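You operate a simulated robot arm through the tools that you are given. There is no shell and no other tool.

Carry out the task below with a simulated robot arm. There is one attempt and no reset: what you move stays moved.

Task
File the old glue off the joystick base, then screw its stick in.
Fine: block file back where it stood; the purple stick comes from its holder and ends snug in the boss. Set down upright: block file. What is to be rubbed or washed off counts as gone when no trace of it is left.

Only the result counts: the job must be done as asked and must still hold three seconds after the hand-in. Knocking over, shifting, dropping, spilling or breaking anything else fails it.

Robot
A 6-joint arm with a three-finger gripper, fixed in place. Base frame: the origin is on the floor under the middle of its stand, x ahead of it, y to its left, z up. Readings come in cm, rad, newtons and seconds.
It reaches about 121.3 cm from its shoulder. Its first joint turns from -2.897 to 2.897 rad. Payload 4.89 kg.
The tool frame sits at the grasp point between the pads (the TCP): z along the fingers, y along the line on which they close. The tips reach 3 cm beyond it. The gripper opens to 16.4 cm; its body begins 12.5 cm behind the TCP.
Orientation is that of the tool frame in the base frame, as a unit quaternion [x, y, z, w]. With the fingers straight down and closing along the base's y, the tool's x points along the base's -x, its y along +y and its z along -z.

Tools
- The arm moves only by the tool send_rows. Its argument "moves" is a list of rows, each a list of 3 entries, a list of its own where there are three numbers: the turn, a rotation vector about the tool's x, y, z in rad, then the shift along the tool's x, y, z in cm, then the closure, from 0 (fully open) to 1 (shut). In form: [[[rx, ry, rz], [dx, dy, dz], gripper], ...]. A call has 1 to 20 rows; each row is the pose to reach, as a shift and turn from the pose commanded when the call began, along the tool's axes at that moment. Each row takes 0.2 s and may step no farther than 5 cm and 0.15 rad from the row before; otherwise, or with a gripper value out of range, the whole call is refused. Where a pose cannot be reached the arm comes as near as it can. A force on the tool above 40 N (or 10 N above the force at the start of the call, whichever is more), or a blocked arm, ends the call early, and 0.2 s more pass. The fingers move at their own pace (about 10.8 cm/s each) and stop on an object; they squeeze with about 28 N. The grip force told is the motor's: it shows also when the fingers shut on nothing. Time passes only in rows, and 0.2 s behind the last, so rows that repeat a pose let the fingers close. It gives the time, the measured TCP pose, the force on the tool (base axes), the opening and the grip force at its end, in the units of the frame above (readings bear some noise), with the torque about the TCP (base axes, N m) and any sound that the robot's microphone picked up.
- Cameras (640 x 400 px; columns grow to the right, rows downward): "scene" is fixed at [4.32, -48.64, 155.62]; the picture's right is [0.75, -0.67, 0.00], its down [-0.31, -0.35, -0.88] and it looks along [0.59, 0.66, -0.47] (base axes); focal length 372 px, centre (320, 200). "wrist" rides on the gripper at [7.6, -0.2, -15.2] in the tool frame; the picture's right is [0.02, 1.00, 0.00], its down [-0.88, 0.02, -0.47] and it looks along [-0.47, 0.01, 0.88] (tool axes); focal length 247 px, centre (320, 200).
- camera(camera): a new picture of that camera. No time passes.
- move_column(by): moves the trunk up (or, below 0, down) by that many cm; the arm rides with it, the base frame stays. It gives what a move gives, with no picture.
- point_at(camera, pixels): for up to 12 pixels [column, row] of the newest picture of that camera ("zoom" is the newest enlarged one), the place [x, y, z] in the base frame of the surface seen there, good to about 0.3 cm, but the place of the scene camera against the robot may be out by one fixed shift of up to 2.5 cm in any direction. No time passes.
- enlarge(camera, box): a new picture of the part [left, top, right, bottom] of that camera's present view, enlarged. No time passes.
- finish_job(): hands the job in; it is judged then, once.

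Open the gripper and draw the arm clear of the work before you hand the job in, unless the task says otherwise.

The tools are called after "Call:" by a JSON object that holds its "method" and its "body". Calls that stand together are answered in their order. send_rows: Moves the arm, as the interface text tells. Its arguments: {"type":"object","properties":{"moves":{"type":"array"}},"required":["moves"]} The other tools are called the same way: move_column (by) moves the trunk up or down; camera (camera) takes a picture; point_at (camera, pixels) gives the place of the surface under pixels of a picture; enlarge (camera, box) takes an enlarged picture of a part of a camera's view; finish_job () hands the job in.

At the start:

```text
clock: 0.0
ee_pos: [58.88, 11.19, 114.26]
ee_rot: [0.0, 1.0, 0.0, -0.001]
wrist_force: [-0.1, 1.2, 0.7]
ft_torque: [0.0, 0.04, 0.02]
gripper_width: 16.42
grasp_force: 0.1
trunk travel left (down, up): [-15.0, 24.0]
```

scene: 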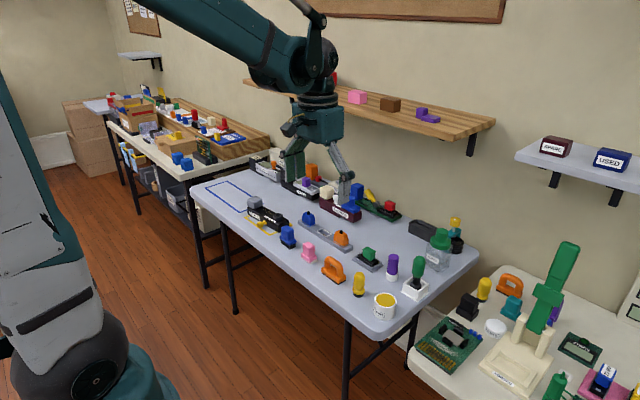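
wrist: 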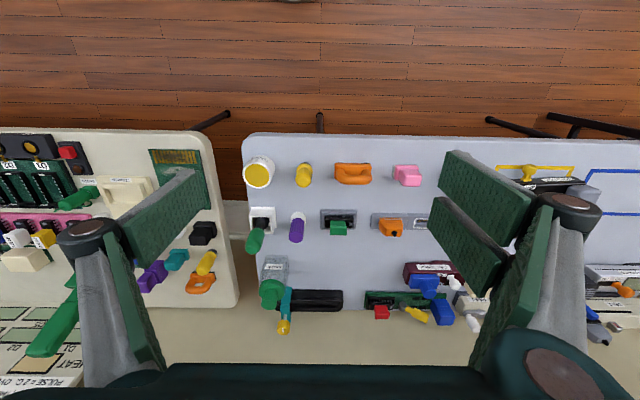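

I start by looking closely at the work table in the scene view, around (340, 240).

Call:
{"method": "enlarge", "body": {"camera": "scene", "box": [190, 140, 350, 240]}}

Call:
{"method": "enlarge", "body": {"camera": "scene", "box": [270, 200, 480, 330]}}

Call:
{"method": "enlarge", "body": {"camera": "wrist", "box": [230, 130, 470, 340]}}

Call:
{"method": "enlarge", "body": {"camera": "scene", "box": [400, 230, 640, 400]}}

```text
4.00 times, centred on (270, 190) of scene
```

zoom: 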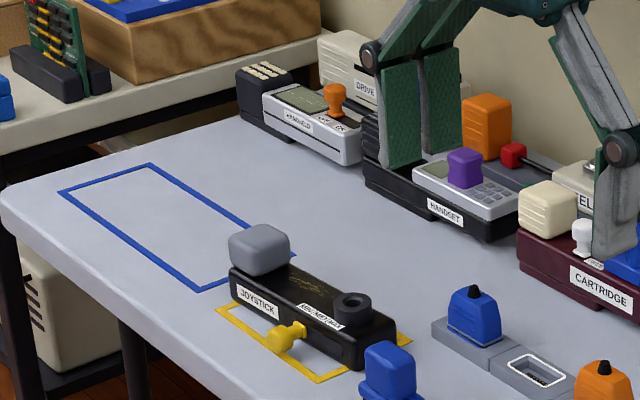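

```text
3.05 times, centred on (375, 265) of scene
```

zoom: 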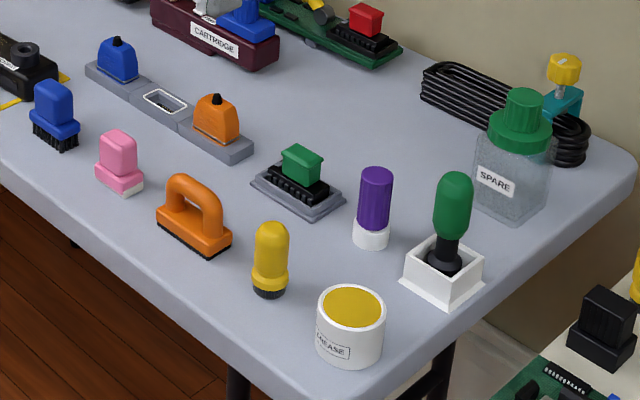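

```text
1.90 times, centred on (350, 235) of wrist
```

zoom: 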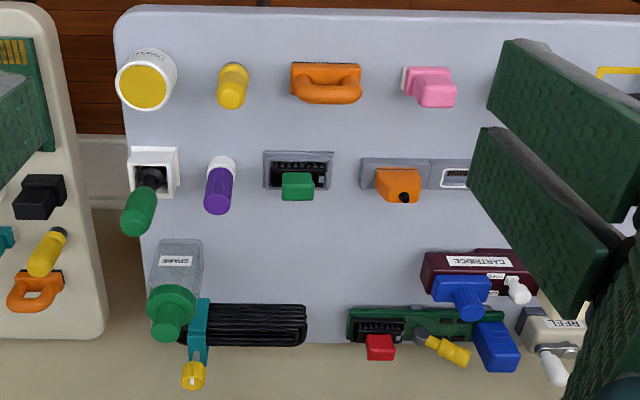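

```text
2.35 times, centred on (520, 315) of scene
```

zoom: 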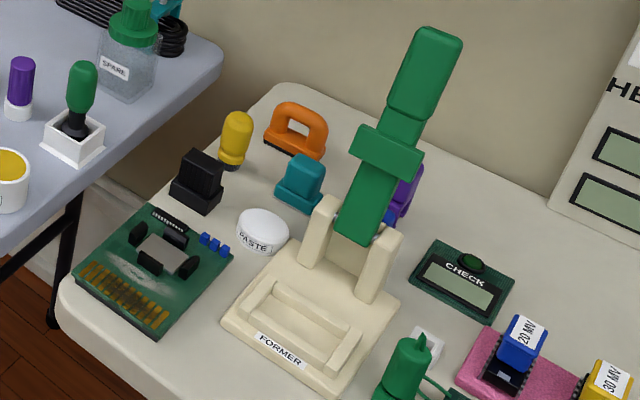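

The joystick base is near scene (265, 212) in a yellow outline. I zoom in further on it, on the purple item at (391, 266) and on the candidate tools.

Call:
{"method": "enlarge", "body": {"camera": "scene", "box": [240, 185, 304, 245]}}

Call:
{"method": "enlarge", "body": {"camera": "scene", "box": [340, 235, 440, 325]}}

Call:
{"method": "enlarge", "body": {"camera": "scene", "box": [270, 215, 370, 300]}}

Call:
{"method": "enlarge", "body": {"camera": "scene", "box": [240, 140, 340, 220]}}

```text
6.67 times, centred on (272, 215) of scene
```

zoom: 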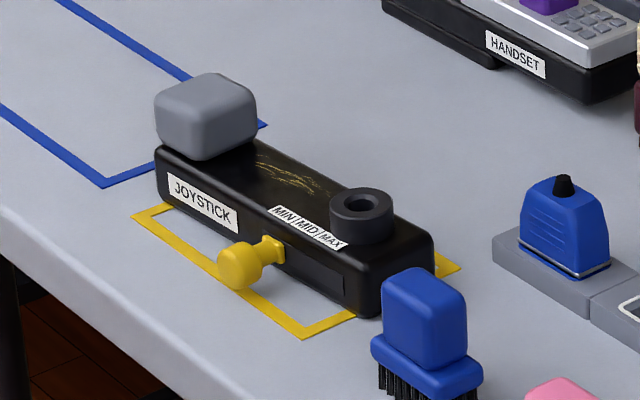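

```text
4.44 times, centred on (390, 280) of scene
```

zoom: 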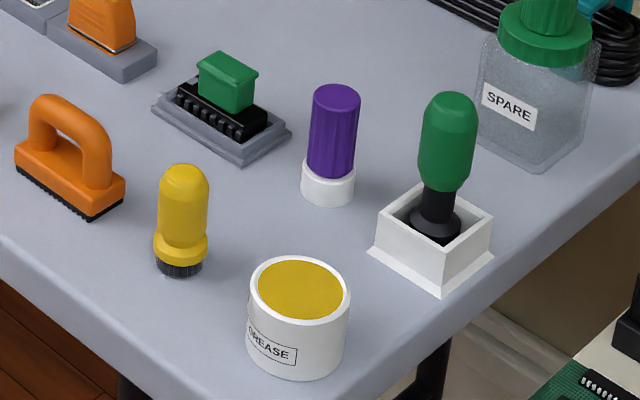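

```text
4.71 times, centred on (320, 258) of scene
```

zoom: 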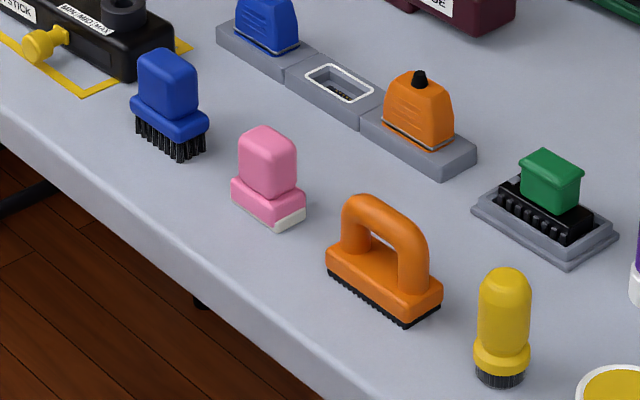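

```text
5.00 times, centred on (290, 180) of scene
```

zoom: 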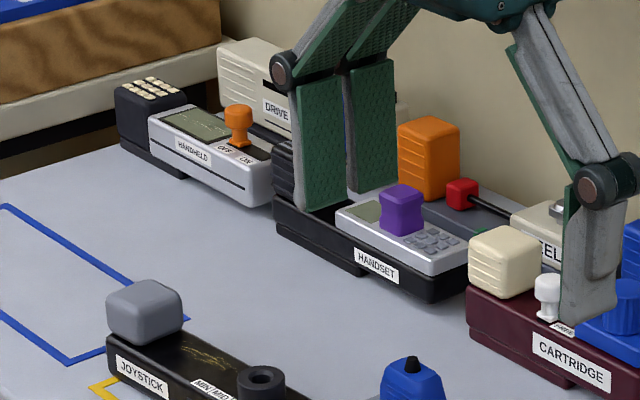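

Zooming tighter on the candidate tools: the orange handle (333, 270), the green one at (369, 258) and the pink block (309, 253).

Call:
{"method": "enlarge", "body": {"camera": "scene", "box": [315, 250, 375, 300]}}

Call:
{"method": "enlarge", "body": {"camera": "scene", "box": [350, 240, 390, 275]}}

Call:
{"method": "enlarge", "body": {"camera": "scene", "box": [270, 220, 330, 270]}}

Call:
{"method": "enlarge", "body": {"camera": "scene", "box": [455, 260, 565, 340]}}

Call:
{"method": "enlarge", "body": {"camera": "wrist", "box": [270, 150, 380, 240]}}

```text
8.00 times, centred on (345, 275) of scene
```

zoom: 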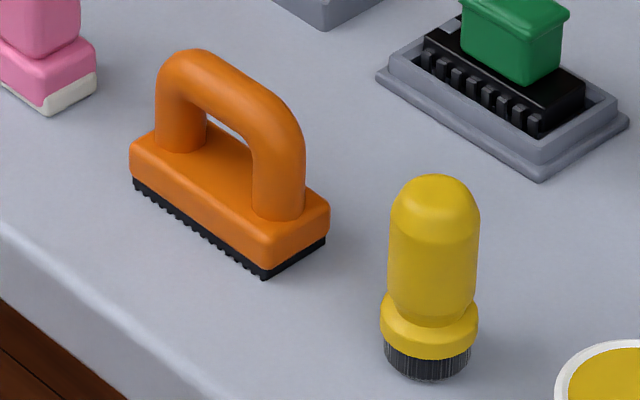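

```text
11.43 times, centred on (370, 258) of scene
```

zoom: 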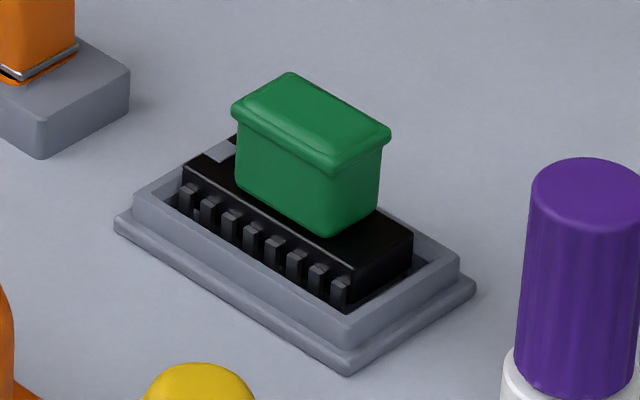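

```text
8.00 times, centred on (300, 245) of scene
```

zoom: 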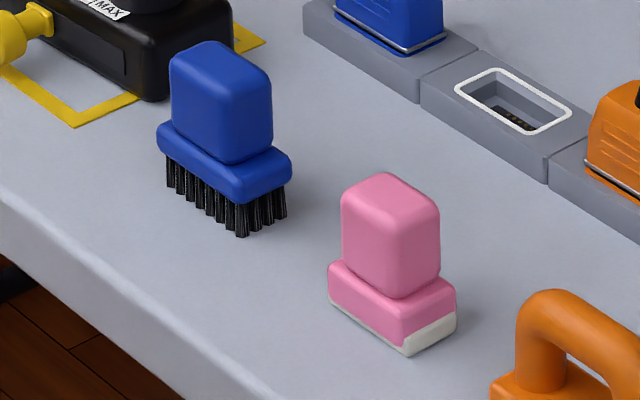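

```text
5.00 times, centred on (510, 300) of scene
```

zoom: 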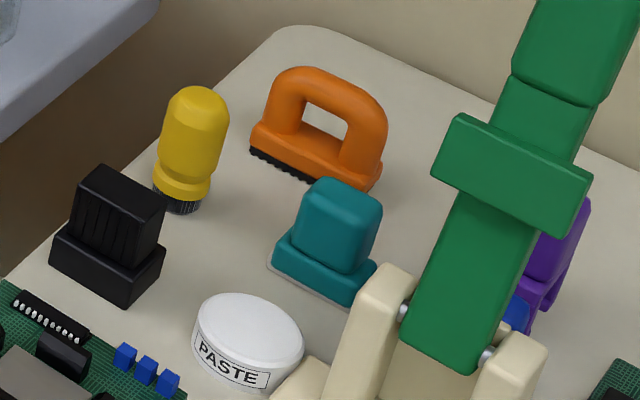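

```text
4.44 times, centred on (325, 195) of wrist
```

zoom: 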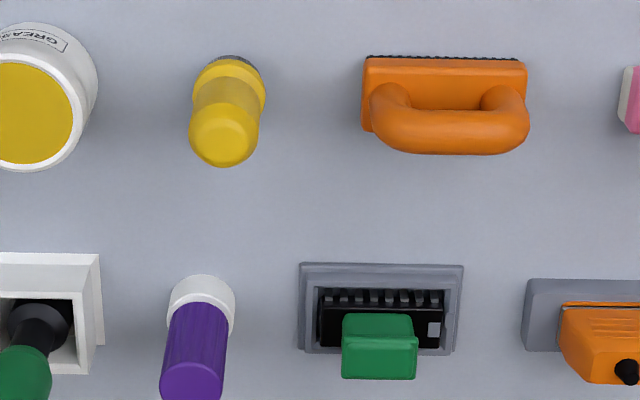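

The orange D-handled block with black teeth at scene (333, 270) looks like the block file, and the fluted purple stick stands in a white collar at (391, 266). Now I get coordinates from both cameras.

Call:
{"method": "camera", "body": {"camera": "scene"}}

Call:
{"method": "camera", "body": {"camera": "wrist"}}

Call:
{"method": "point_at", "body": {"camera": "scene", "pixels": [[391, 257], [391, 278], [334, 260], [330, 275], [276, 216], [265, 200], [268, 213], [255, 200], [264, 226], [289, 239], [309, 252], [340, 290]]}}

Call:
{"method": "point_at", "body": {"camera": "wrist", "pixels": [[297, 237], [299, 213], [353, 166], [353, 181], [304, 180], [404, 178], [300, 150], [392, 227], [338, 225], [264, 212], [258, 170], [540, 190]]}}

```text
taken
```

scene: 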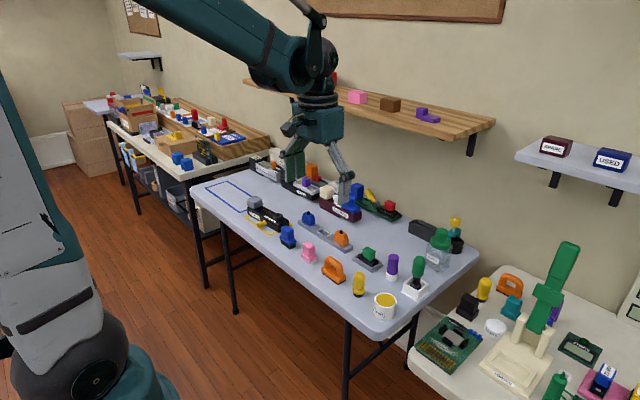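

```text
taken
```

wrist: 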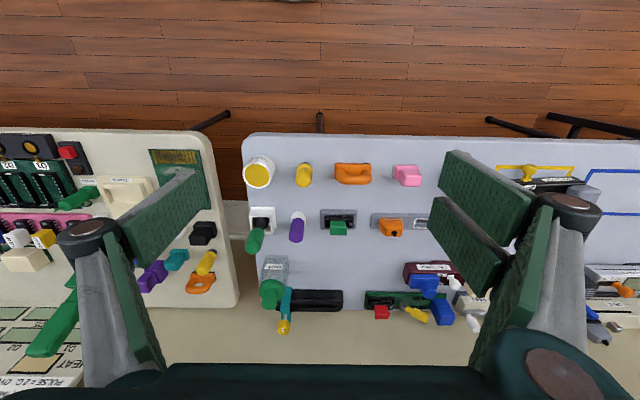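

```text
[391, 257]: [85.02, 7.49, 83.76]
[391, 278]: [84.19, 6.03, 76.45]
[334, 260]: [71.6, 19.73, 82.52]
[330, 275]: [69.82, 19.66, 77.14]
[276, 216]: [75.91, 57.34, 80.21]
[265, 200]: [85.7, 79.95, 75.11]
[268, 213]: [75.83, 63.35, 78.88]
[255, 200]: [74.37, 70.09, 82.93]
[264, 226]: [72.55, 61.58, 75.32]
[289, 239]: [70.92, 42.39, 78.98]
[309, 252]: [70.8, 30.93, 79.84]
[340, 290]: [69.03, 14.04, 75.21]
```

```text
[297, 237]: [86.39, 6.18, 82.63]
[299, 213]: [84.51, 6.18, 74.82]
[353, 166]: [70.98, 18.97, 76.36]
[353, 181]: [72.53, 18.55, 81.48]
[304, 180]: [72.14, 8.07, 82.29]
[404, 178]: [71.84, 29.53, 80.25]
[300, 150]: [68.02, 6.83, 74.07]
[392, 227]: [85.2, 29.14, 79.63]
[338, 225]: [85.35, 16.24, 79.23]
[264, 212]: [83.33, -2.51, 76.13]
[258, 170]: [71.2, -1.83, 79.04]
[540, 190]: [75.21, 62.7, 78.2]
```

The wrist camera puts the table top at z≈74.1, the file near (71.8, 19) and the joystick base near (75, 60). I move the hand over to the joystick at a safe height for a closer look.

Call:
{"method": "send_rows", "body": {"moves": [[[0, 0, 0], [-0.3, 4.4, 1.5], 0], [[0, 0, 0], [-0.6, 8.8, 3.0], 0], [[0, 0, 0], [-0.9, 13.2, 4.5], 0], [[0, 0, 0], [-1.2, 17.6, 6.0], 0], [[0, 0, 0], [-1.5, 22.0, 7.5], 0], [[0, 0, 0], [-1.8, 26.4, 9.0], 0], [[0, 0, 0], [-2.1, 30.8, 10.5], 0], [[0, 0, 0], [-2.4, 35.2, 12.0], 0], [[0, 0, 0], [-2.7, 39.6, 13.5], 0], [[0, 0, 0], [-3.0, 44.0, 15.0], 0], [[0, 0, 0], [-3.1, 48.0, 16.3], 0], [[0, 0, 0], [-3.1, 48.0, 16.3], 0]]}}

Call:
{"method": "camera", "body": {"camera": "wrist"}}

```text
clock: 2.6
ee_pos: [61.56, 59.18, 97.74]
ee_rot: [0.0, 1.0, 0.001, 0.0]
wrist_force: [0.6, 0.5, -0.1]
ft_torque: [-0.02, 0.03, 0.0]
gripper_width: 16.4
grasp_force: 0.0
trunk travel left (down, up): [-15.0, 24.0]
```

```text
taken
```

wrist: 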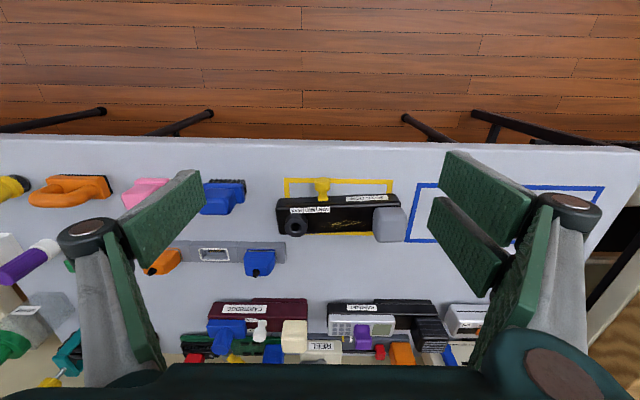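

The joystick base now sits at wrist pixels (275–410, 190–245). I zoom in and measure it.

Call:
{"method": "enlarge", "body": {"camera": "wrist", "box": [265, 165, 425, 265]}}

Call:
{"method": "point_at", "body": {"camera": "wrist", "pixels": [[295, 226], [288, 228], [302, 228], [295, 219], [295, 235], [345, 225], [345, 205], [378, 210], [378, 240], [405, 212], [279, 205], [340, 260]]}}

```text
4.00 times, centred on (345, 215) of wrist
```

zoom: 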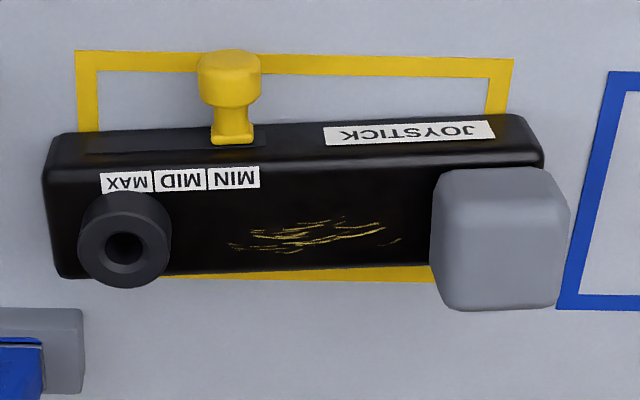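

```text
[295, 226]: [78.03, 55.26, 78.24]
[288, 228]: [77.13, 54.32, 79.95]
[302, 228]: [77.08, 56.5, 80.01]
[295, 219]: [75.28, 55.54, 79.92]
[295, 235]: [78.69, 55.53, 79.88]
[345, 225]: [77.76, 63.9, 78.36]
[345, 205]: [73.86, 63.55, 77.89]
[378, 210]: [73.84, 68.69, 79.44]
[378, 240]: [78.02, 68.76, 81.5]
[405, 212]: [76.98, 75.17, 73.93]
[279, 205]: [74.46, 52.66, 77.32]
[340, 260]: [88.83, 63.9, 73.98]
```

The glue is the yellow scratchy streak at zoom (228–400, 218–255). I measure its extent and the free top face around it through the zoom picture.

Call:
{"method": "point_at", "body": {"camera": "zoom", "pixels": [[230, 245], [400, 238], [315, 222], [290, 252], [180, 260], [170, 270], [430, 255], [432, 180], [435, 265], [60, 145], [530, 125], [150, 215]]}}

Call:
{"method": "point_at", "body": {"camera": "zoom", "pixels": [[440, 185], [445, 300], [560, 295], [550, 190], [60, 165], [300, 155], [420, 148], [60, 270], [200, 262], [300, 262], [80, 235], [165, 230]]}}

```text
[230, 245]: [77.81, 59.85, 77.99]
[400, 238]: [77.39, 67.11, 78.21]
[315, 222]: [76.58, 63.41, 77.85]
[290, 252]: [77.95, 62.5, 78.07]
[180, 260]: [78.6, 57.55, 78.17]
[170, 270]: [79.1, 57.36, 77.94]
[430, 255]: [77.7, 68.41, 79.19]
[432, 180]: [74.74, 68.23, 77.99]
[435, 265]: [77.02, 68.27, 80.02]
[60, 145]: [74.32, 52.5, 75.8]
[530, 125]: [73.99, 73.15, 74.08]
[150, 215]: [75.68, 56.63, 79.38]
```

```text
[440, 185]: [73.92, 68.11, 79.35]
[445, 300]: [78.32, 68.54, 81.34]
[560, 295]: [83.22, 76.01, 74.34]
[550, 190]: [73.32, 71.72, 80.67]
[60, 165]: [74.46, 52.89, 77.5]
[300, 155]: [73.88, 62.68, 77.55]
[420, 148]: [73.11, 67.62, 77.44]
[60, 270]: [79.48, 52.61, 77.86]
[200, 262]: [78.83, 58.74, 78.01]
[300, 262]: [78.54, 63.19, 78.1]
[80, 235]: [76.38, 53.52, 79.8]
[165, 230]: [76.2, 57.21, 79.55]
```

Base top is z≈78.0, boss ring centre near (77.0, 55.4), glue spans y 59.8–67.2 and x 76.5–78, and the grey block starts at y≈68.1. Now I go look at the file and the purple stick up close.

Call:
{"method": "send_rows", "body": {"moves": [[[0, 0, 0], [0.2, -4.7, 0.2], 0], [[0, 0, 0], [0.4, -9.4, 0.4], 0], [[0, 0, 0], [0.6, -14.1, 0.6], 0], [[0, 0, 0], [0.8, -18.8, 0.8], 0], [[0, 0, 0], [1.0, -23.5, 1.0], 0], [[0, 0, 0], [1.2, -28.2, 1.2], 0], [[0, 0, 0], [1.3, -32.9, 1.4], 0], [[0, 0, 0], [1.4, -37.6, 1.6], 0], [[0, 0, 0], [1.5, -42.3, 1.8], 0], [[0, 0, 0], [1.5, -46, 2.0], 0], [[0, 0, 0], [1.5, -46, 2.0], 0]]}}

Call:
{"method": "camera", "body": {"camera": "wrist"}}

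Call:
{"method": "enlarge", "body": {"camera": "wrist", "box": [240, 150, 420, 270]}}

```text
clock: 5.0
ee_pos: [60.45, 13.07, 96.21]
ee_rot: [0.001, 1.0, 0.0, 0.0]
wrist_force: [0.2, 0.0, 0.0]
ft_torque: [-0.03, -0.04, 0.0]
gripper_width: 16.4
grasp_force: 0.0
trunk travel left (down, up): [-15.0, 24.0]
```

```text
taken
```

wrist: 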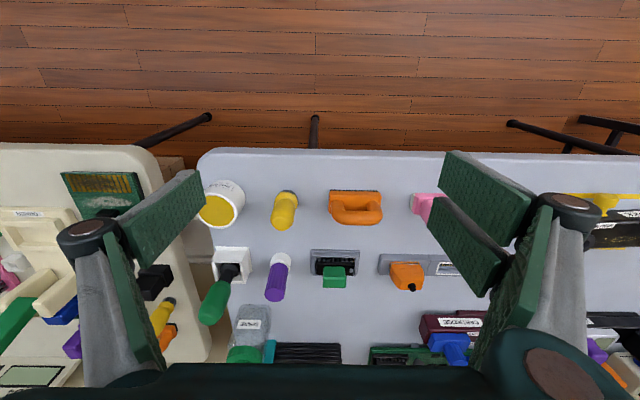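

```text
3.33 times, centred on (330, 210) of wrist
```

zoom: 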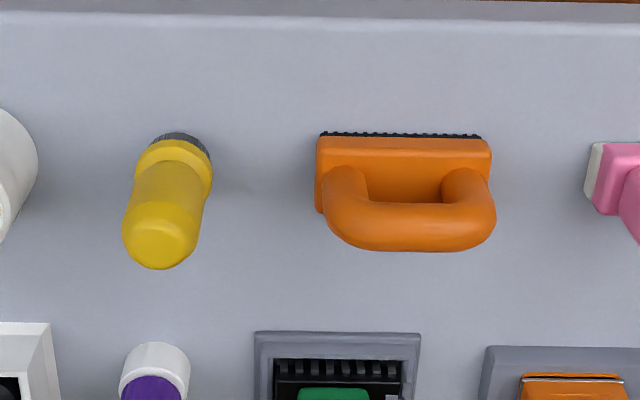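

Call:
{"method": "point_at", "body": {"camera": "zoom", "pixels": [[320, 140], [490, 143], [320, 205], [405, 140], [405, 190], [405, 210], [405, 225], [405, 245], [345, 175], [465, 175], [330, 215], [490, 215]]}}

Call:
{"method": "point_at", "body": {"camera": "wrist", "pixels": [[279, 262], [275, 290], [275, 297], [267, 290], [284, 290], [270, 257], [290, 260], [333, 285], [323, 268], [212, 310], [232, 270], [300, 230]]}}

Call:
{"method": "enlarge", "body": {"camera": "wrist", "box": [240, 235, 320, 315]}}

```text
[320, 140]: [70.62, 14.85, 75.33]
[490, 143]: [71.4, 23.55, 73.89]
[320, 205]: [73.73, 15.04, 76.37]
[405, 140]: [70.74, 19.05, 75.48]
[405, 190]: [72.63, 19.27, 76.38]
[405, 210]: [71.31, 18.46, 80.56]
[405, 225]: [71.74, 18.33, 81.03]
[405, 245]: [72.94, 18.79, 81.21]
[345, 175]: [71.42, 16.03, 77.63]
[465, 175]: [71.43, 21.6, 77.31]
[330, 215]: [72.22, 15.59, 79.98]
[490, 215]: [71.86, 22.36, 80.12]
```

```text
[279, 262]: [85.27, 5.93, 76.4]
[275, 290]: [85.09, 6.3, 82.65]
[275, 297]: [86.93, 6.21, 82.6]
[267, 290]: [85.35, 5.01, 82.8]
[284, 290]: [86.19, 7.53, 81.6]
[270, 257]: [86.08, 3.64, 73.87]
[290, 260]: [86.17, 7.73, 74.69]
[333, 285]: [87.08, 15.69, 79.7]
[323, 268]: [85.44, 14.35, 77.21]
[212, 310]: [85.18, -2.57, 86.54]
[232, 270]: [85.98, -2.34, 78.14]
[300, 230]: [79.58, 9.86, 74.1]
```

```text
5.00 times, centred on (280, 275) of wrist
```

zoom: 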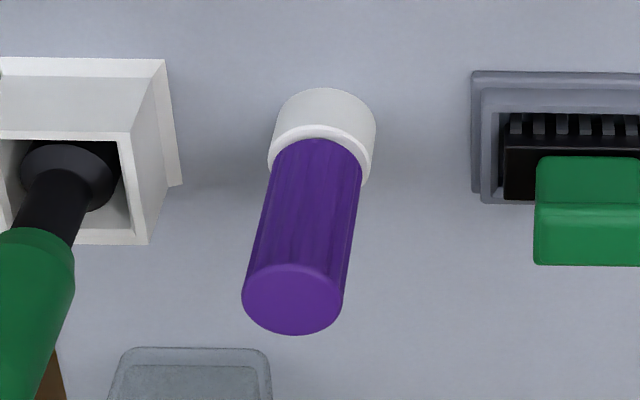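

The file's block spans x 70.4–73.9, y 14.8–22.9, with its handle bar along y at x≈72.1, z≈79–81.4. I turn the hand a quarter so the fingers close along x, half close, and come above it.

Call:
{"method": "send_rows", "body": {"moves": [[[0, 0, -0.1428], [-1.06, 0.53, 0], 0.25], [[0, 0, -0.2856], [-2.13, 1.06, 0], 0.5], [[0, 0, -0.4284], [-3.19, 1.59, 0], 0.5], [[0, 0, -0.5712], [-4.25, 2.12, 0], 0.5], [[0, 0, -0.714], [-5.32, 2.65, 0], 0.5], [[0, 0, -0.8568], [-6.38, 3.18, 0], 0.5], [[0, 0, -0.9996], [-7.45, 3.71, 0], 0.5], [[0, 0, -1.1424], [-8.51, 4.24, 0], 0.5], [[0, 0, -1.2852], [-9.57, 4.77, 0], 0.5], [[0, 0, -1.428], [-10.64, 5.3, 0], 0.5], [[0, 0, -1.5708], [-11.7, 5.83, 0], 0.5], [[0, 0, -1.5708], [-11.7, 5.83, 0], 0.5]]}}

Call:
{"method": "camera", "body": {"camera": "wrist"}}

Call:
{"method": "camera", "body": {"camera": "scene"}}

```text
clock: 7.6
ee_pos: [72.22, 18.86, 95.87]
ee_rot: [0.708, -0.707, 0.001, 0.001]
wrist_force: [-0.2, -0.2, 0.5]
ft_torque: [0.02, 0.0, -0.03]
gripper_width: 8.18
grasp_force: 0.2
trunk travel left (down, up): [-15.0, 24.0]
```

```text
taken
```

wrist: 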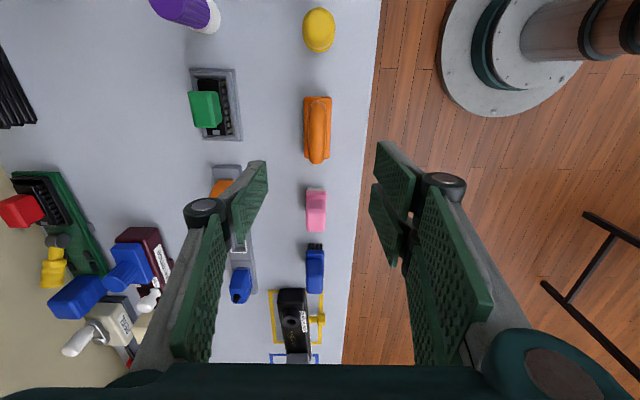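

```text
taken
```

scene: 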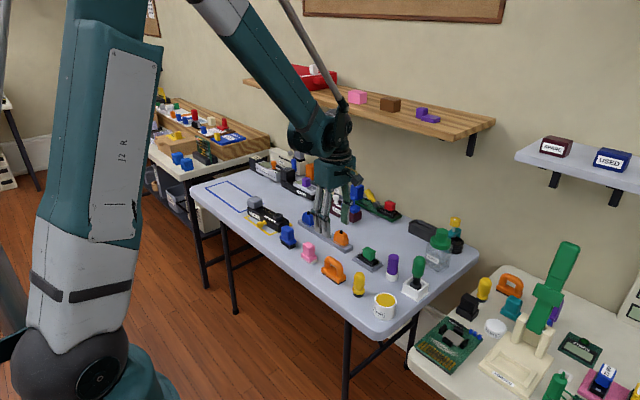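

The hand is over the file, seen at wrist (317, 130), centred between the fingers. I confirm its bar position from this view before going down.

Call:
{"method": "point_at", "body": {"camera": "wrist", "pixels": [[318, 105], [318, 120], [318, 135], [318, 150], [310, 125], [327, 125], [317, 162], [305, 130], [330, 110], [312, 155], [325, 140], [340, 130]]}}

Call:
{"method": "enlarge", "body": {"camera": "wrist", "box": [270, 80, 370, 180]}}

```text
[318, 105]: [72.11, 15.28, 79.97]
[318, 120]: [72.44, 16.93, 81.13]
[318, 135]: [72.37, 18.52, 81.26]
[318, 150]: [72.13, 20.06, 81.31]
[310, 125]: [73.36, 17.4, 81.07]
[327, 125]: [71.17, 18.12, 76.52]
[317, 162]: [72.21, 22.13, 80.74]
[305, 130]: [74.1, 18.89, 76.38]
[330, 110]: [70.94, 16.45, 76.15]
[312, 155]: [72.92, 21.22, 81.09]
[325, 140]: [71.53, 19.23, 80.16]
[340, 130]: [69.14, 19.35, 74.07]
```

```text
4.00 times, centred on (320, 130) of wrist
```

zoom: 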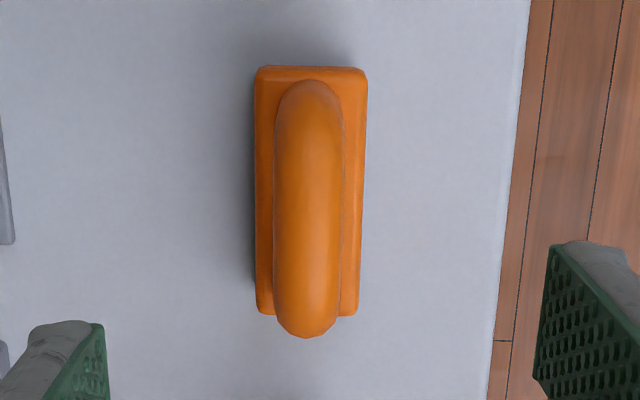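

Bar centre is x≈72.3, y≈18.85, top z≈81.3. I lower the hand to TCP z≈80.3 with the fingers half open.

Call:
{"method": "send_rows", "body": {"moves": [[[0, 0, 0], [0, -0.08, 4], 0.5], [[0, 0, 0], [0, -0.08, 8], 0.5], [[0, 0, 0], [0, -0.08, 11], 0.5], [[0, 0, 0], [0, -0.08, 13.5], 0.5], [[0, 0, 0], [0, -0.08, 15], 0.5], [[0, 0, 0], [0, -0.08, 15.5], 0.5], [[0, 0, 0], [0, -0.08, 15.5], 0.5]]}}

Call:
{"method": "camera", "body": {"camera": "wrist"}}

Call:
{"method": "enlarge", "body": {"camera": "scene", "box": [290, 220, 390, 310]}}

```text
clock: 9.2
ee_pos: [72.31, 18.79, 80.32]
ee_rot: [0.707, -0.707, 0.0, 0.0]
wrist_force: [-0.1, 0.2, -0.9]
ft_torque: [-0.04, 0.0, 0.0]
gripper_width: 8.2
grasp_force: 0.0
trunk travel left (down, up): [-15.0, 24.0]
```

```text
taken
```

wrist: 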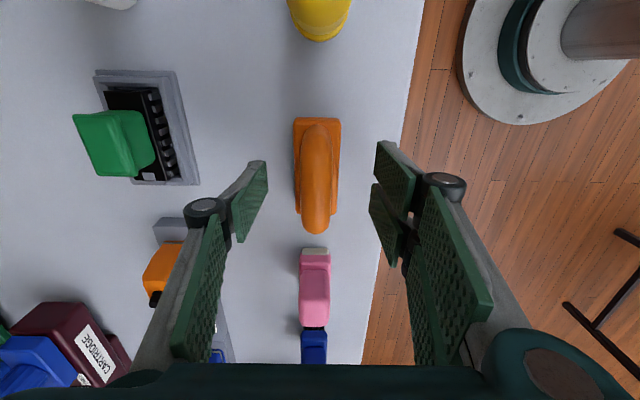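

```text
4.44 times, centred on (340, 265) of scene
```

zoom: 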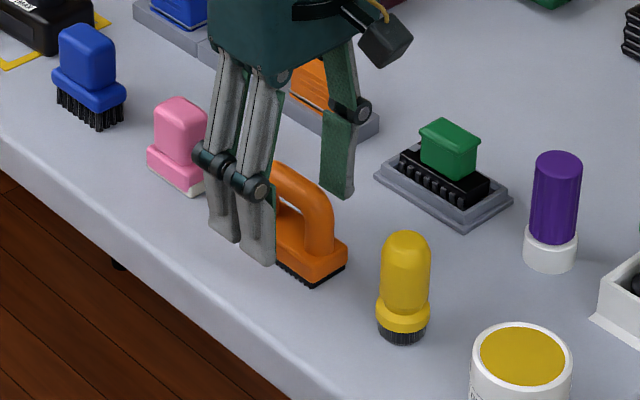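

The fingers straddle the handle bar cleanly. I close on it and hold in place.

Call:
{"method": "send_rows", "body": {"moves": [[[0, 0, 0], [0, 0, 0], 0.7], [[0, 0, 0], [0, 0, 0], 0.85], [[0, 0, 0], [0, 0, 0], 1], [[0, 0, 0], [0, 0, 0], 1], [[0, 0, 0], [0, 0, 0], 1]]}}

Call:
{"method": "camera", "body": {"camera": "wrist"}}

Call:
{"method": "enlarge", "body": {"camera": "scene", "box": [290, 220, 390, 310]}}

```text
clock: 10.4
ee_pos: [72.21, 18.83, 80.48]
ee_rot: [0.707, -0.707, 0.0, 0.0]
wrist_force: [0.1, -0.9, 0.6]
ft_torque: [-0.02, -0.03, 0.01]
gripper_width: 2.04
grasp_force: 28.2
trunk travel left (down, up): [-15.0, 24.0]
```

```text
taken
```

wrist: 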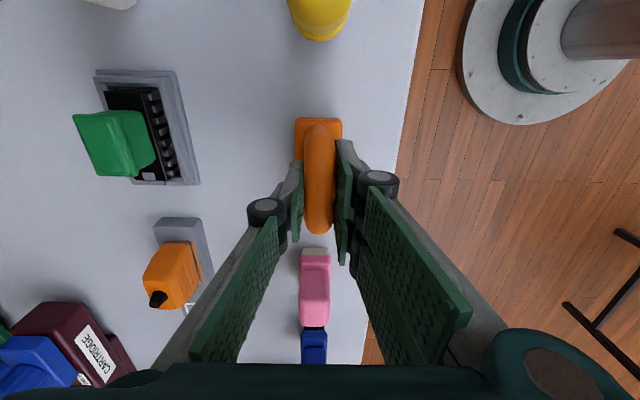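

```text
4.44 times, centred on (340, 265) of scene
```

zoom: 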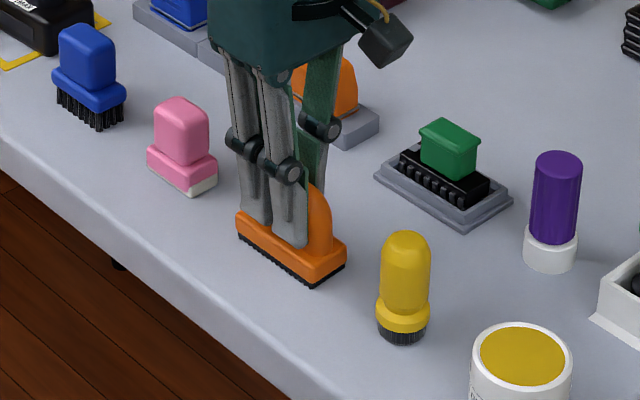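

Grip is 28 N on a 2 cm bar. I lift the file straight up by 14 cm.

Call:
{"method": "send_rows", "body": {"moves": [[[0, 0, 0], [0, 0, -1], 1], [[0, 0, 0], [0, 0, -3], 1], [[0, 0, 0], [0, 0, -6], 1], [[0, 0, 0], [0, 0, -10], 1], [[0, 0, 0], [0, 0, -14], 1], [[0, 0, 0], [0, 0, -14], 1]]}}

Call:
{"method": "camera", "body": {"camera": "wrist"}}

Call:
{"method": "camera", "body": {"camera": "scene"}}

```text
clock: 11.8
ee_pos: [72.45, 18.97, 94.54]
ee_rot: [0.707, -0.707, 0.0, 0.001]
wrist_force: [-0.2, 0.3, -0.6]
ft_torque: [0.0, -0.06, -0.02]
gripper_width: 0.0
grasp_force: 27.9
trunk travel left (down, up): [-15.0, 24.0]
```

```text
taken
```

wrist: 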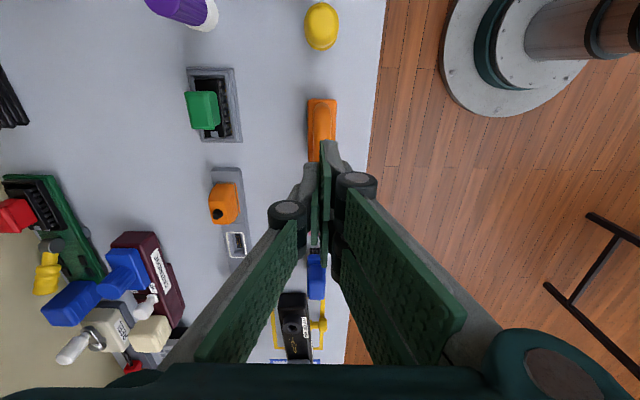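

```text
taken
```

scene: 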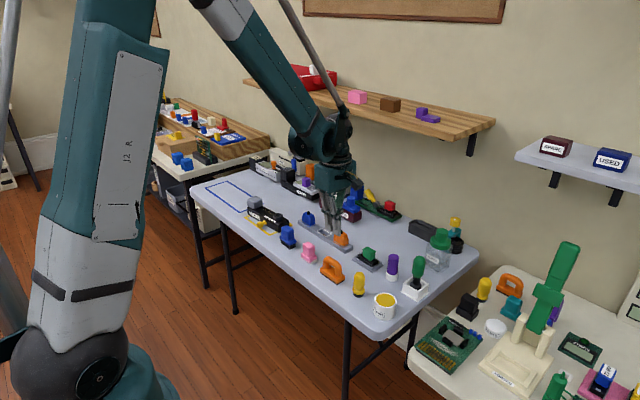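

The fingers shut to 0 cm: the file slipped out of the grip and stays on the table at wrist (320, 130). I check whether it moved and look at the finger pads.

Call:
{"method": "enlarge", "body": {"camera": "wrist", "box": [260, 80, 400, 220]}}

Call:
{"method": "enlarge", "body": {"camera": "scene", "box": [290, 160, 390, 300]}}

Call:
{"method": "point_at", "body": {"camera": "wrist", "pixels": [[322, 103], [322, 120], [322, 135], [310, 110], [334, 110], [309, 140], [322, 99], [328, 130], [315, 130]]}}

```text
2.86 times, centred on (330, 150) of wrist
```

zoom: 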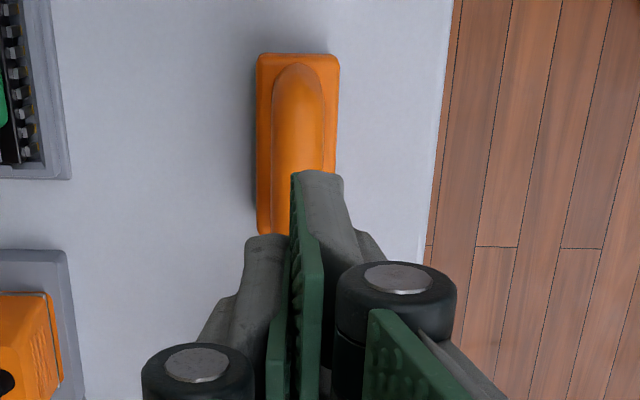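

```text
2.86 times, centred on (340, 230) of scene
```

zoom: 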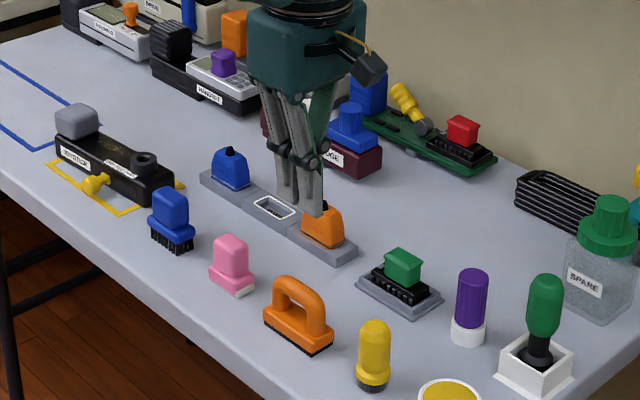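

```text
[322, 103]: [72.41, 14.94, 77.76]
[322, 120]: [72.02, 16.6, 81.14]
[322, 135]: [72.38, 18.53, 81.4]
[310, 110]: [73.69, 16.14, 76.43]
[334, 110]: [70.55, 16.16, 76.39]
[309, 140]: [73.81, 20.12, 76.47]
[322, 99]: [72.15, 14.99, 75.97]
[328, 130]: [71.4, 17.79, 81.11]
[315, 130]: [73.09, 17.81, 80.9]
```

The file stayed where it was (block x 70.5–73.8). I reopen and go down slightly deeper so the pads take more of the bar, TCP z≈79.8.

Call:
{"method": "send_rows", "body": {"moves": [[[0, 0, 0], [0, 0, 0], 0.6], [[0, 0, 0], [0, 0, 0], 0.6], [[0, 0, 0], [0, 0.05, 4], 0.6], [[0, 0, 0], [0, 0.05, 8], 0.6], [[0, 0, 0], [0, 0.05, 11], 0.6], [[0, 0, 0], [0, 0.05, 13], 0.6], [[0, 0, 0], [0, 0.05, 14.2], 0.6], [[0, 0, 0], [0, 0.05, 14.7], 0.6], [[0, 0, 0], [0, 0.05, 14.7], 0.6]]}}

Call:
{"method": "send_rows", "body": {"moves": [[[0, 0, 0], [0, 0, 0], 0.8], [[0, 0, 0], [0, 0, 0], 0.9], [[0, 0, 0], [0, 0, 0], 1], [[0, 0, 0], [0, 0, 0], 1], [[0, 0, 0], [0, 0, 0], 1], [[0, 0, 0], [0, 0, 0], 1]]}}

Call:
{"method": "enlarge", "body": {"camera": "wrist", "box": [250, 90, 390, 270]}}

Call:
{"method": "enlarge", "body": {"camera": "scene", "box": [305, 240, 365, 300]}}

```text
clock: 13.8
ee_pos: [72.05, 19.05, 79.77]
ee_rot: [-0.707, 0.707, 0.001, 0.0]
wrist_force: [-0.4, 0.3, 0.2]
ft_torque: [0.02, 0.01, -0.02]
gripper_width: 6.54
grasp_force: 0.1
trunk travel left (down, up): [-15.0, 24.0]
```

```text
clock: 15.2
ee_pos: [72.14, 18.85, 79.71]
ee_rot: [0.707, -0.707, 0.0, 0.001]
wrist_force: [-1.3, 0.2, -0.3]
ft_torque: [-0.03, 0.07, -0.03]
gripper_width: 1.97
grasp_force: 28.1
trunk travel left (down, up): [-15.0, 24.0]
```

```text
2.22 times, centred on (320, 180) of wrist
```

zoom: 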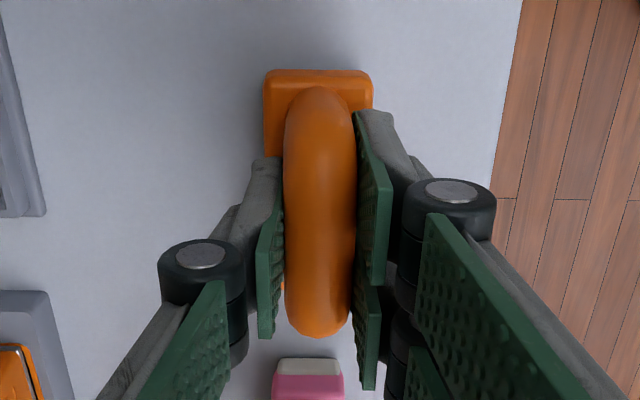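

```text
6.67 times, centred on (335, 270) of scene
```

zoom: 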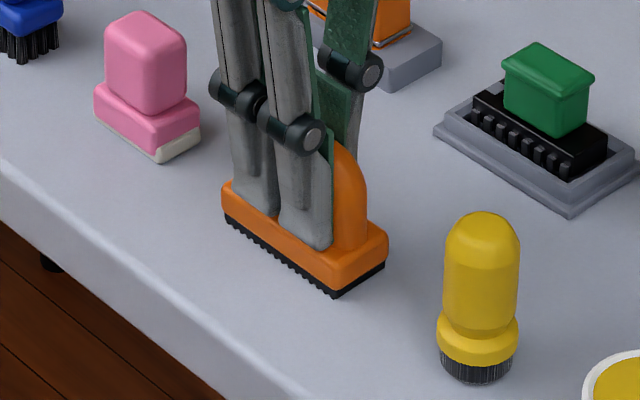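

The pads now flank the bar fully, width 1.97 cm. I lift very gently 1 cm and check whether it holds.

Call:
{"method": "send_rows", "body": {"moves": [[[0, 0, 0], [0, 0, -0.1], 1], [[0, 0, 0], [0, 0, -0.25], 1], [[0, 0, 0], [0, 0, -0.4], 1], [[0, 0, 0], [0, 0, -0.6], 1], [[0, 0, 0], [0, 0, -0.8], 1], [[0, 0, 0], [0, 0, -1.0], 1]]}}

Call:
{"method": "enlarge", "body": {"camera": "scene", "box": [305, 240, 365, 300]}}

```text
clock: 16.6
ee_pos: [72.13, 18.87, 80.74]
ee_rot: [-0.707, 0.707, 0.0, 0.0]
wrist_force: [0.8, 0.0, -2.1]
ft_torque: [-0.01, 0.06, -0.03]
gripper_width: 1.95
grasp_force: 28.6
trunk travel left (down, up): [-15.0, 24.0]
```

```text
6.67 times, centred on (335, 270) of scene
```

zoom: 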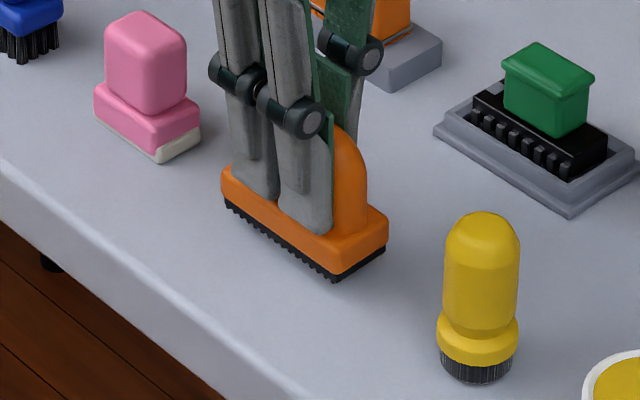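

The file is now off the table, level and held (force z −2.1 N). I keep lifting gently to 13 cm more.

Call:
{"method": "send_rows", "body": {"moves": [[[0, 0, 0], [0, 0, -0.3], 1], [[0, 0, 0], [0, 0, -0.8], 1], [[0, 0, 0], [0, 0, -1.5], 1], [[0, 0, 0], [0, 0, -2.5], 1], [[0, 0, 0], [0, 0, -3.7], 1], [[0, 0, 0], [0, 0, -5], 1], [[0, 0, 0], [0, 0, -6.3], 1], [[0, 0, 0], [0, 0, -7.6], 1], [[0, 0, 0], [0, 0, -8.9], 1], [[0, 0, 0], [0, 0, -10.2], 1], [[0, 0, 0], [0, 0, -11.2], 1], [[0, 0, 0], [0, 0, -12.0], 1], [[0, 0, 0], [0, 0, -12.5], 1], [[0, 0, 0], [0, 0, -12.7], 1], [[0, 0, 0], [0, 0, -12.7], 1]]}}

Call:
{"method": "enlarge", "body": {"camera": "scene", "box": [290, 160, 390, 300]}}

Call:
{"method": "enlarge", "body": {"camera": "wrist", "box": [250, 90, 390, 270]}}

```text
clock: 19.8
ee_pos: [72.04, 19.01, 93.49]
ee_rot: [0.707, -0.707, 0.0, 0.0]
wrist_force: [-0.2, -0.9, -1.4]
ft_torque: [-0.01, -0.01, 0.0]
gripper_width: 1.97
grasp_force: 28.2
trunk travel left (down, up): [-15.0, 24.0]
```

```text
2.86 times, centred on (340, 230) of scene
```

zoom: 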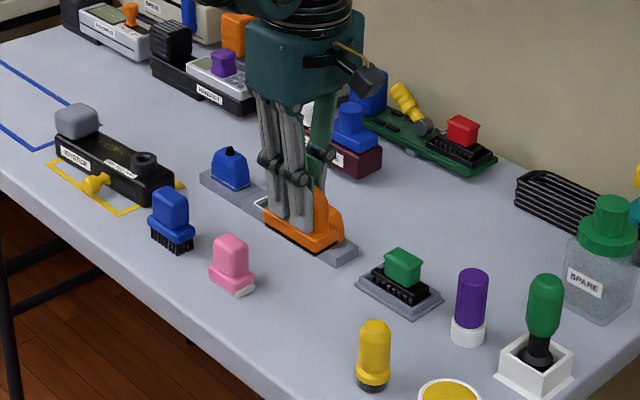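

```text
2.22 times, centred on (320, 180) of wrist
```

zoom: 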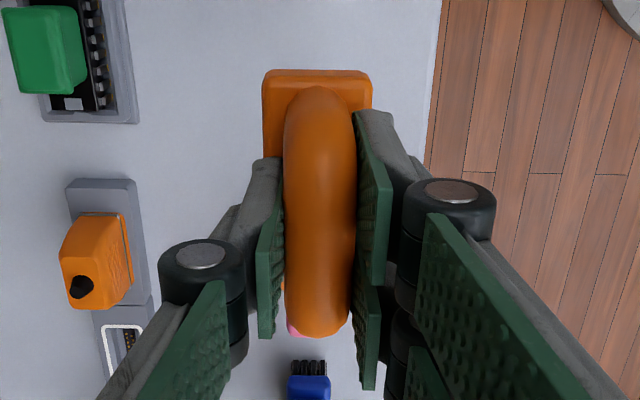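

The file is held steadily. I carry it at this height over to the joystick base, adding the small 5° yaw to match the base's axis.

Call:
{"method": "send_rows", "body": {"moves": [[[0, 0, -0.005], [-1, -0.1, 0], 1], [[0, 0, -0.01], [-3, -0.3, 0], 1], [[0, 0, -0.015], [-6, -0.6, 0], 1], [[0, 0, -0.02], [-9, -1.0, 0], 1], [[0, 0, -0.025], [-12, -1.3, 0], 1], [[0, 0, -0.03], [-15, -1.6, 0], 1], [[0, 0, -0.035], [-18, -2.0, 0], 1], [[0, 0, -0.04], [-21, -2.3, 0], 1], [[0, 0, -0.045], [-24, -2.6, 0], 1], [[0, 0, -0.05], [-27, -3.0, 0], 1], [[0, 0, -0.055], [-30, -3.3, 0], 1], [[0, 0, -0.06], [-33, -3.6, 0], 1], [[0, 0, -0.065], [-36, -4.0, 0], 1], [[0, 0, -0.07], [-39, -4.3, 0], 1], [[0, 0, -0.075], [-41.5, -4.6, 0], 1], [[0, 0, -0.08], [-43, -4.8, 0], 1], [[0, 0, -0.085], [-44, -4.9, 0], 1], [[0, 0, -0.085], [-44, -4.9, 0], 1]]}}

Call:
{"method": "camera", "body": {"camera": "wrist"}}

Call:
{"method": "enlarge", "body": {"camera": "scene", "box": [210, 130, 330, 260]}}

```text
clock: 23.6
ee_pos: [76.95, 62.91, 93.35]
ee_rot: [0.736, -0.677, -0.001, 0.0]
wrist_force: [-0.2, -0.4, -2.0]
ft_torque: [0.01, -0.01, -0.01]
gripper_width: 1.99
grasp_force: 28.1
trunk travel left (down, up): [-15.0, 24.0]
```

```text
taken
```

wrist: 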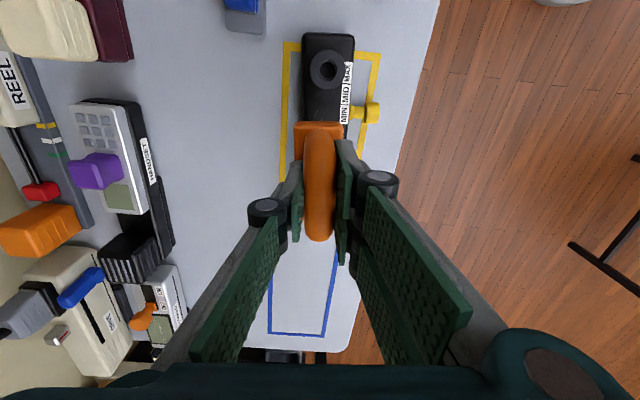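

```text
3.08 times, centred on (270, 195) of scene
```

zoom: 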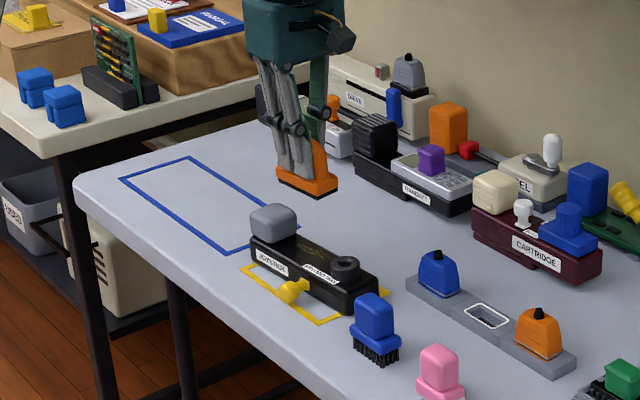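

The base lines up with the hand in the wrist view. I zoom on the boss at (328, 68) to refine its centre and the top edges.

Call:
{"method": "enlarge", "body": {"camera": "wrist", "box": [270, 20, 390, 130]}}

Call:
{"method": "point_at", "body": {"camera": "wrist", "pixels": [[309, 68], [347, 68], [328, 51], [328, 88], [312, 60], [344, 60], [314, 80], [342, 80], [304, 110], [350, 115], [304, 45], [352, 50]]}}

```text
3.64 times, centred on (330, 75) of wrist
```

zoom: 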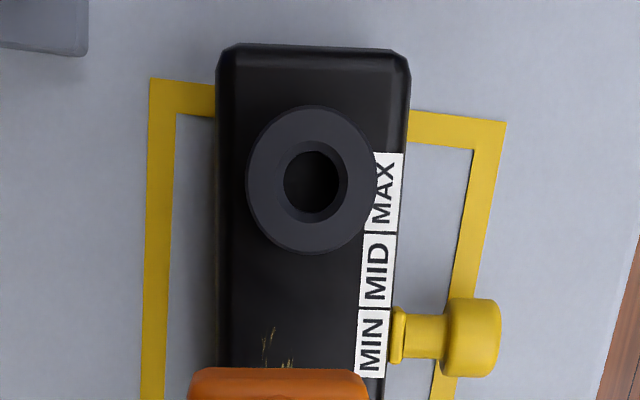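

```text
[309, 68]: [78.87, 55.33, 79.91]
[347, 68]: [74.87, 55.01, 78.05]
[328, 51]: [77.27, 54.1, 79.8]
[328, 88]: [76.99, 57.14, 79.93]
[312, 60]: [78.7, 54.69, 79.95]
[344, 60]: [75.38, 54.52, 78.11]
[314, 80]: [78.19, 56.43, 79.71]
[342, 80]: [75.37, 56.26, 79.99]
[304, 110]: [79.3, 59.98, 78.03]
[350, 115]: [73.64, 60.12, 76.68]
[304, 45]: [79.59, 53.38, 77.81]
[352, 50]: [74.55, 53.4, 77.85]
```

The boss centre refines to about (76.9, 55.6). The file sits right over the glue, so I lower it to about 1 cm above the base top.

Call:
{"method": "send_rows", "body": {"moves": [[[0, 0, 0], [0, 0, 0.8], 1], [[0, 0, 0], [0, 0, 2.2], 1], [[0, 0, 0], [0, 0, 3.8], 1], [[0, 0, 0], [0, 0, 5.4], 1], [[0, 0, 0], [0, 0, 7.0], 1], [[0, 0, 0], [0, 0, 8.2], 1], [[0, 0, 0], [0, 0, 8.7], 1], [[0, 0, 0], [0, 0, 8.7], 1]]}}

Call:
{"method": "camera", "body": {"camera": "wrist"}}

Call:
{"method": "enlarge", "body": {"camera": "scene", "box": [230, 170, 310, 240]}}

```text
clock: 25.4
ee_pos: [77.05, 62.84, 84.69]
ee_rot: [0.736, -0.677, 0.0, -0.001]
wrist_force: [0.3, -0.3, -1.5]
ft_torque: [0.02, 0.06, 0.02]
gripper_width: 1.97
grasp_force: 28.3
trunk travel left (down, up): [-15.0, 24.0]
```

```text
taken
```

wrist: 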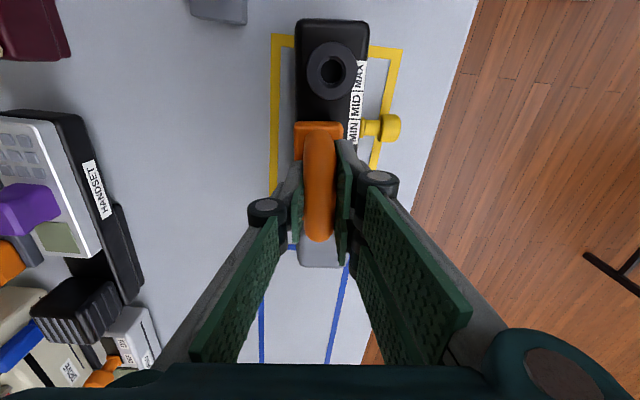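

```text
5.71 times, centred on (270, 205) of scene
```

zoom: 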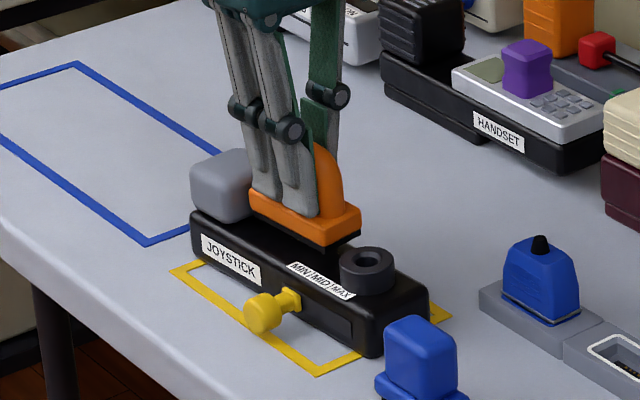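

The file hovers just above the base top with clearance to the grey block and the boss. I lower in small steps and read the force.

Call:
{"method": "send_rows", "body": {"moves": [[[0, 0, 0], [0, 0, 0.3], 1], [[0, 0, 0], [0, 0, 0.6], 1], [[0, 0, 0], [0, 0, 0.8], 1], [[0, 0, 0], [0, 0, 0.8], 1]]}}

Call:
{"method": "send_rows", "body": {"moves": [[[0, 0, 0], [0, 0, 0.1], 1], [[0, 0, 0], [0, 0, 0.15], 1]]}}

Call:
{"method": "send_rows", "body": {"moves": [[[0, 0, 0], [0, 0, 0.1], 1], [[0, 0, 0], [0, 0, 0.1], 1]]}}

```text
clock: 26.4
ee_pos: [77.0, 62.9, 83.9]
ee_rot: [0.736, -0.677, 0.0, 0.0]
wrist_force: [-1.0, 0.4, -2.5]
ft_torque: [-0.01, -0.01, 0.01]
gripper_width: 1.97
grasp_force: 27.7
trunk travel left (down, up): [-15.0, 24.0]
```

```text
clock: 27.0
ee_pos: [77.12, 62.83, 83.77]
ee_rot: [0.737, -0.676, 0.0, 0.001]
wrist_force: [0.1, 0.2, -1.0]
ft_torque: [0.03, 0.0, 0.02]
gripper_width: 1.96
grasp_force: 27.7
trunk travel left (down, up): [-15.0, 24.0]
```

```text
clock: 27.6
ee_pos: [77.15, 62.82, 83.66]
ee_rot: [0.736, -0.677, -0.001, 0.0]
wrist_force: [2.5, 0.2, 9.1]
ft_torque: [-0.01, 0.03, -0.01]
gripper_width: 1.95
grasp_force: 28.2
trunk travel left (down, up): [-15.0, 24.0]
```

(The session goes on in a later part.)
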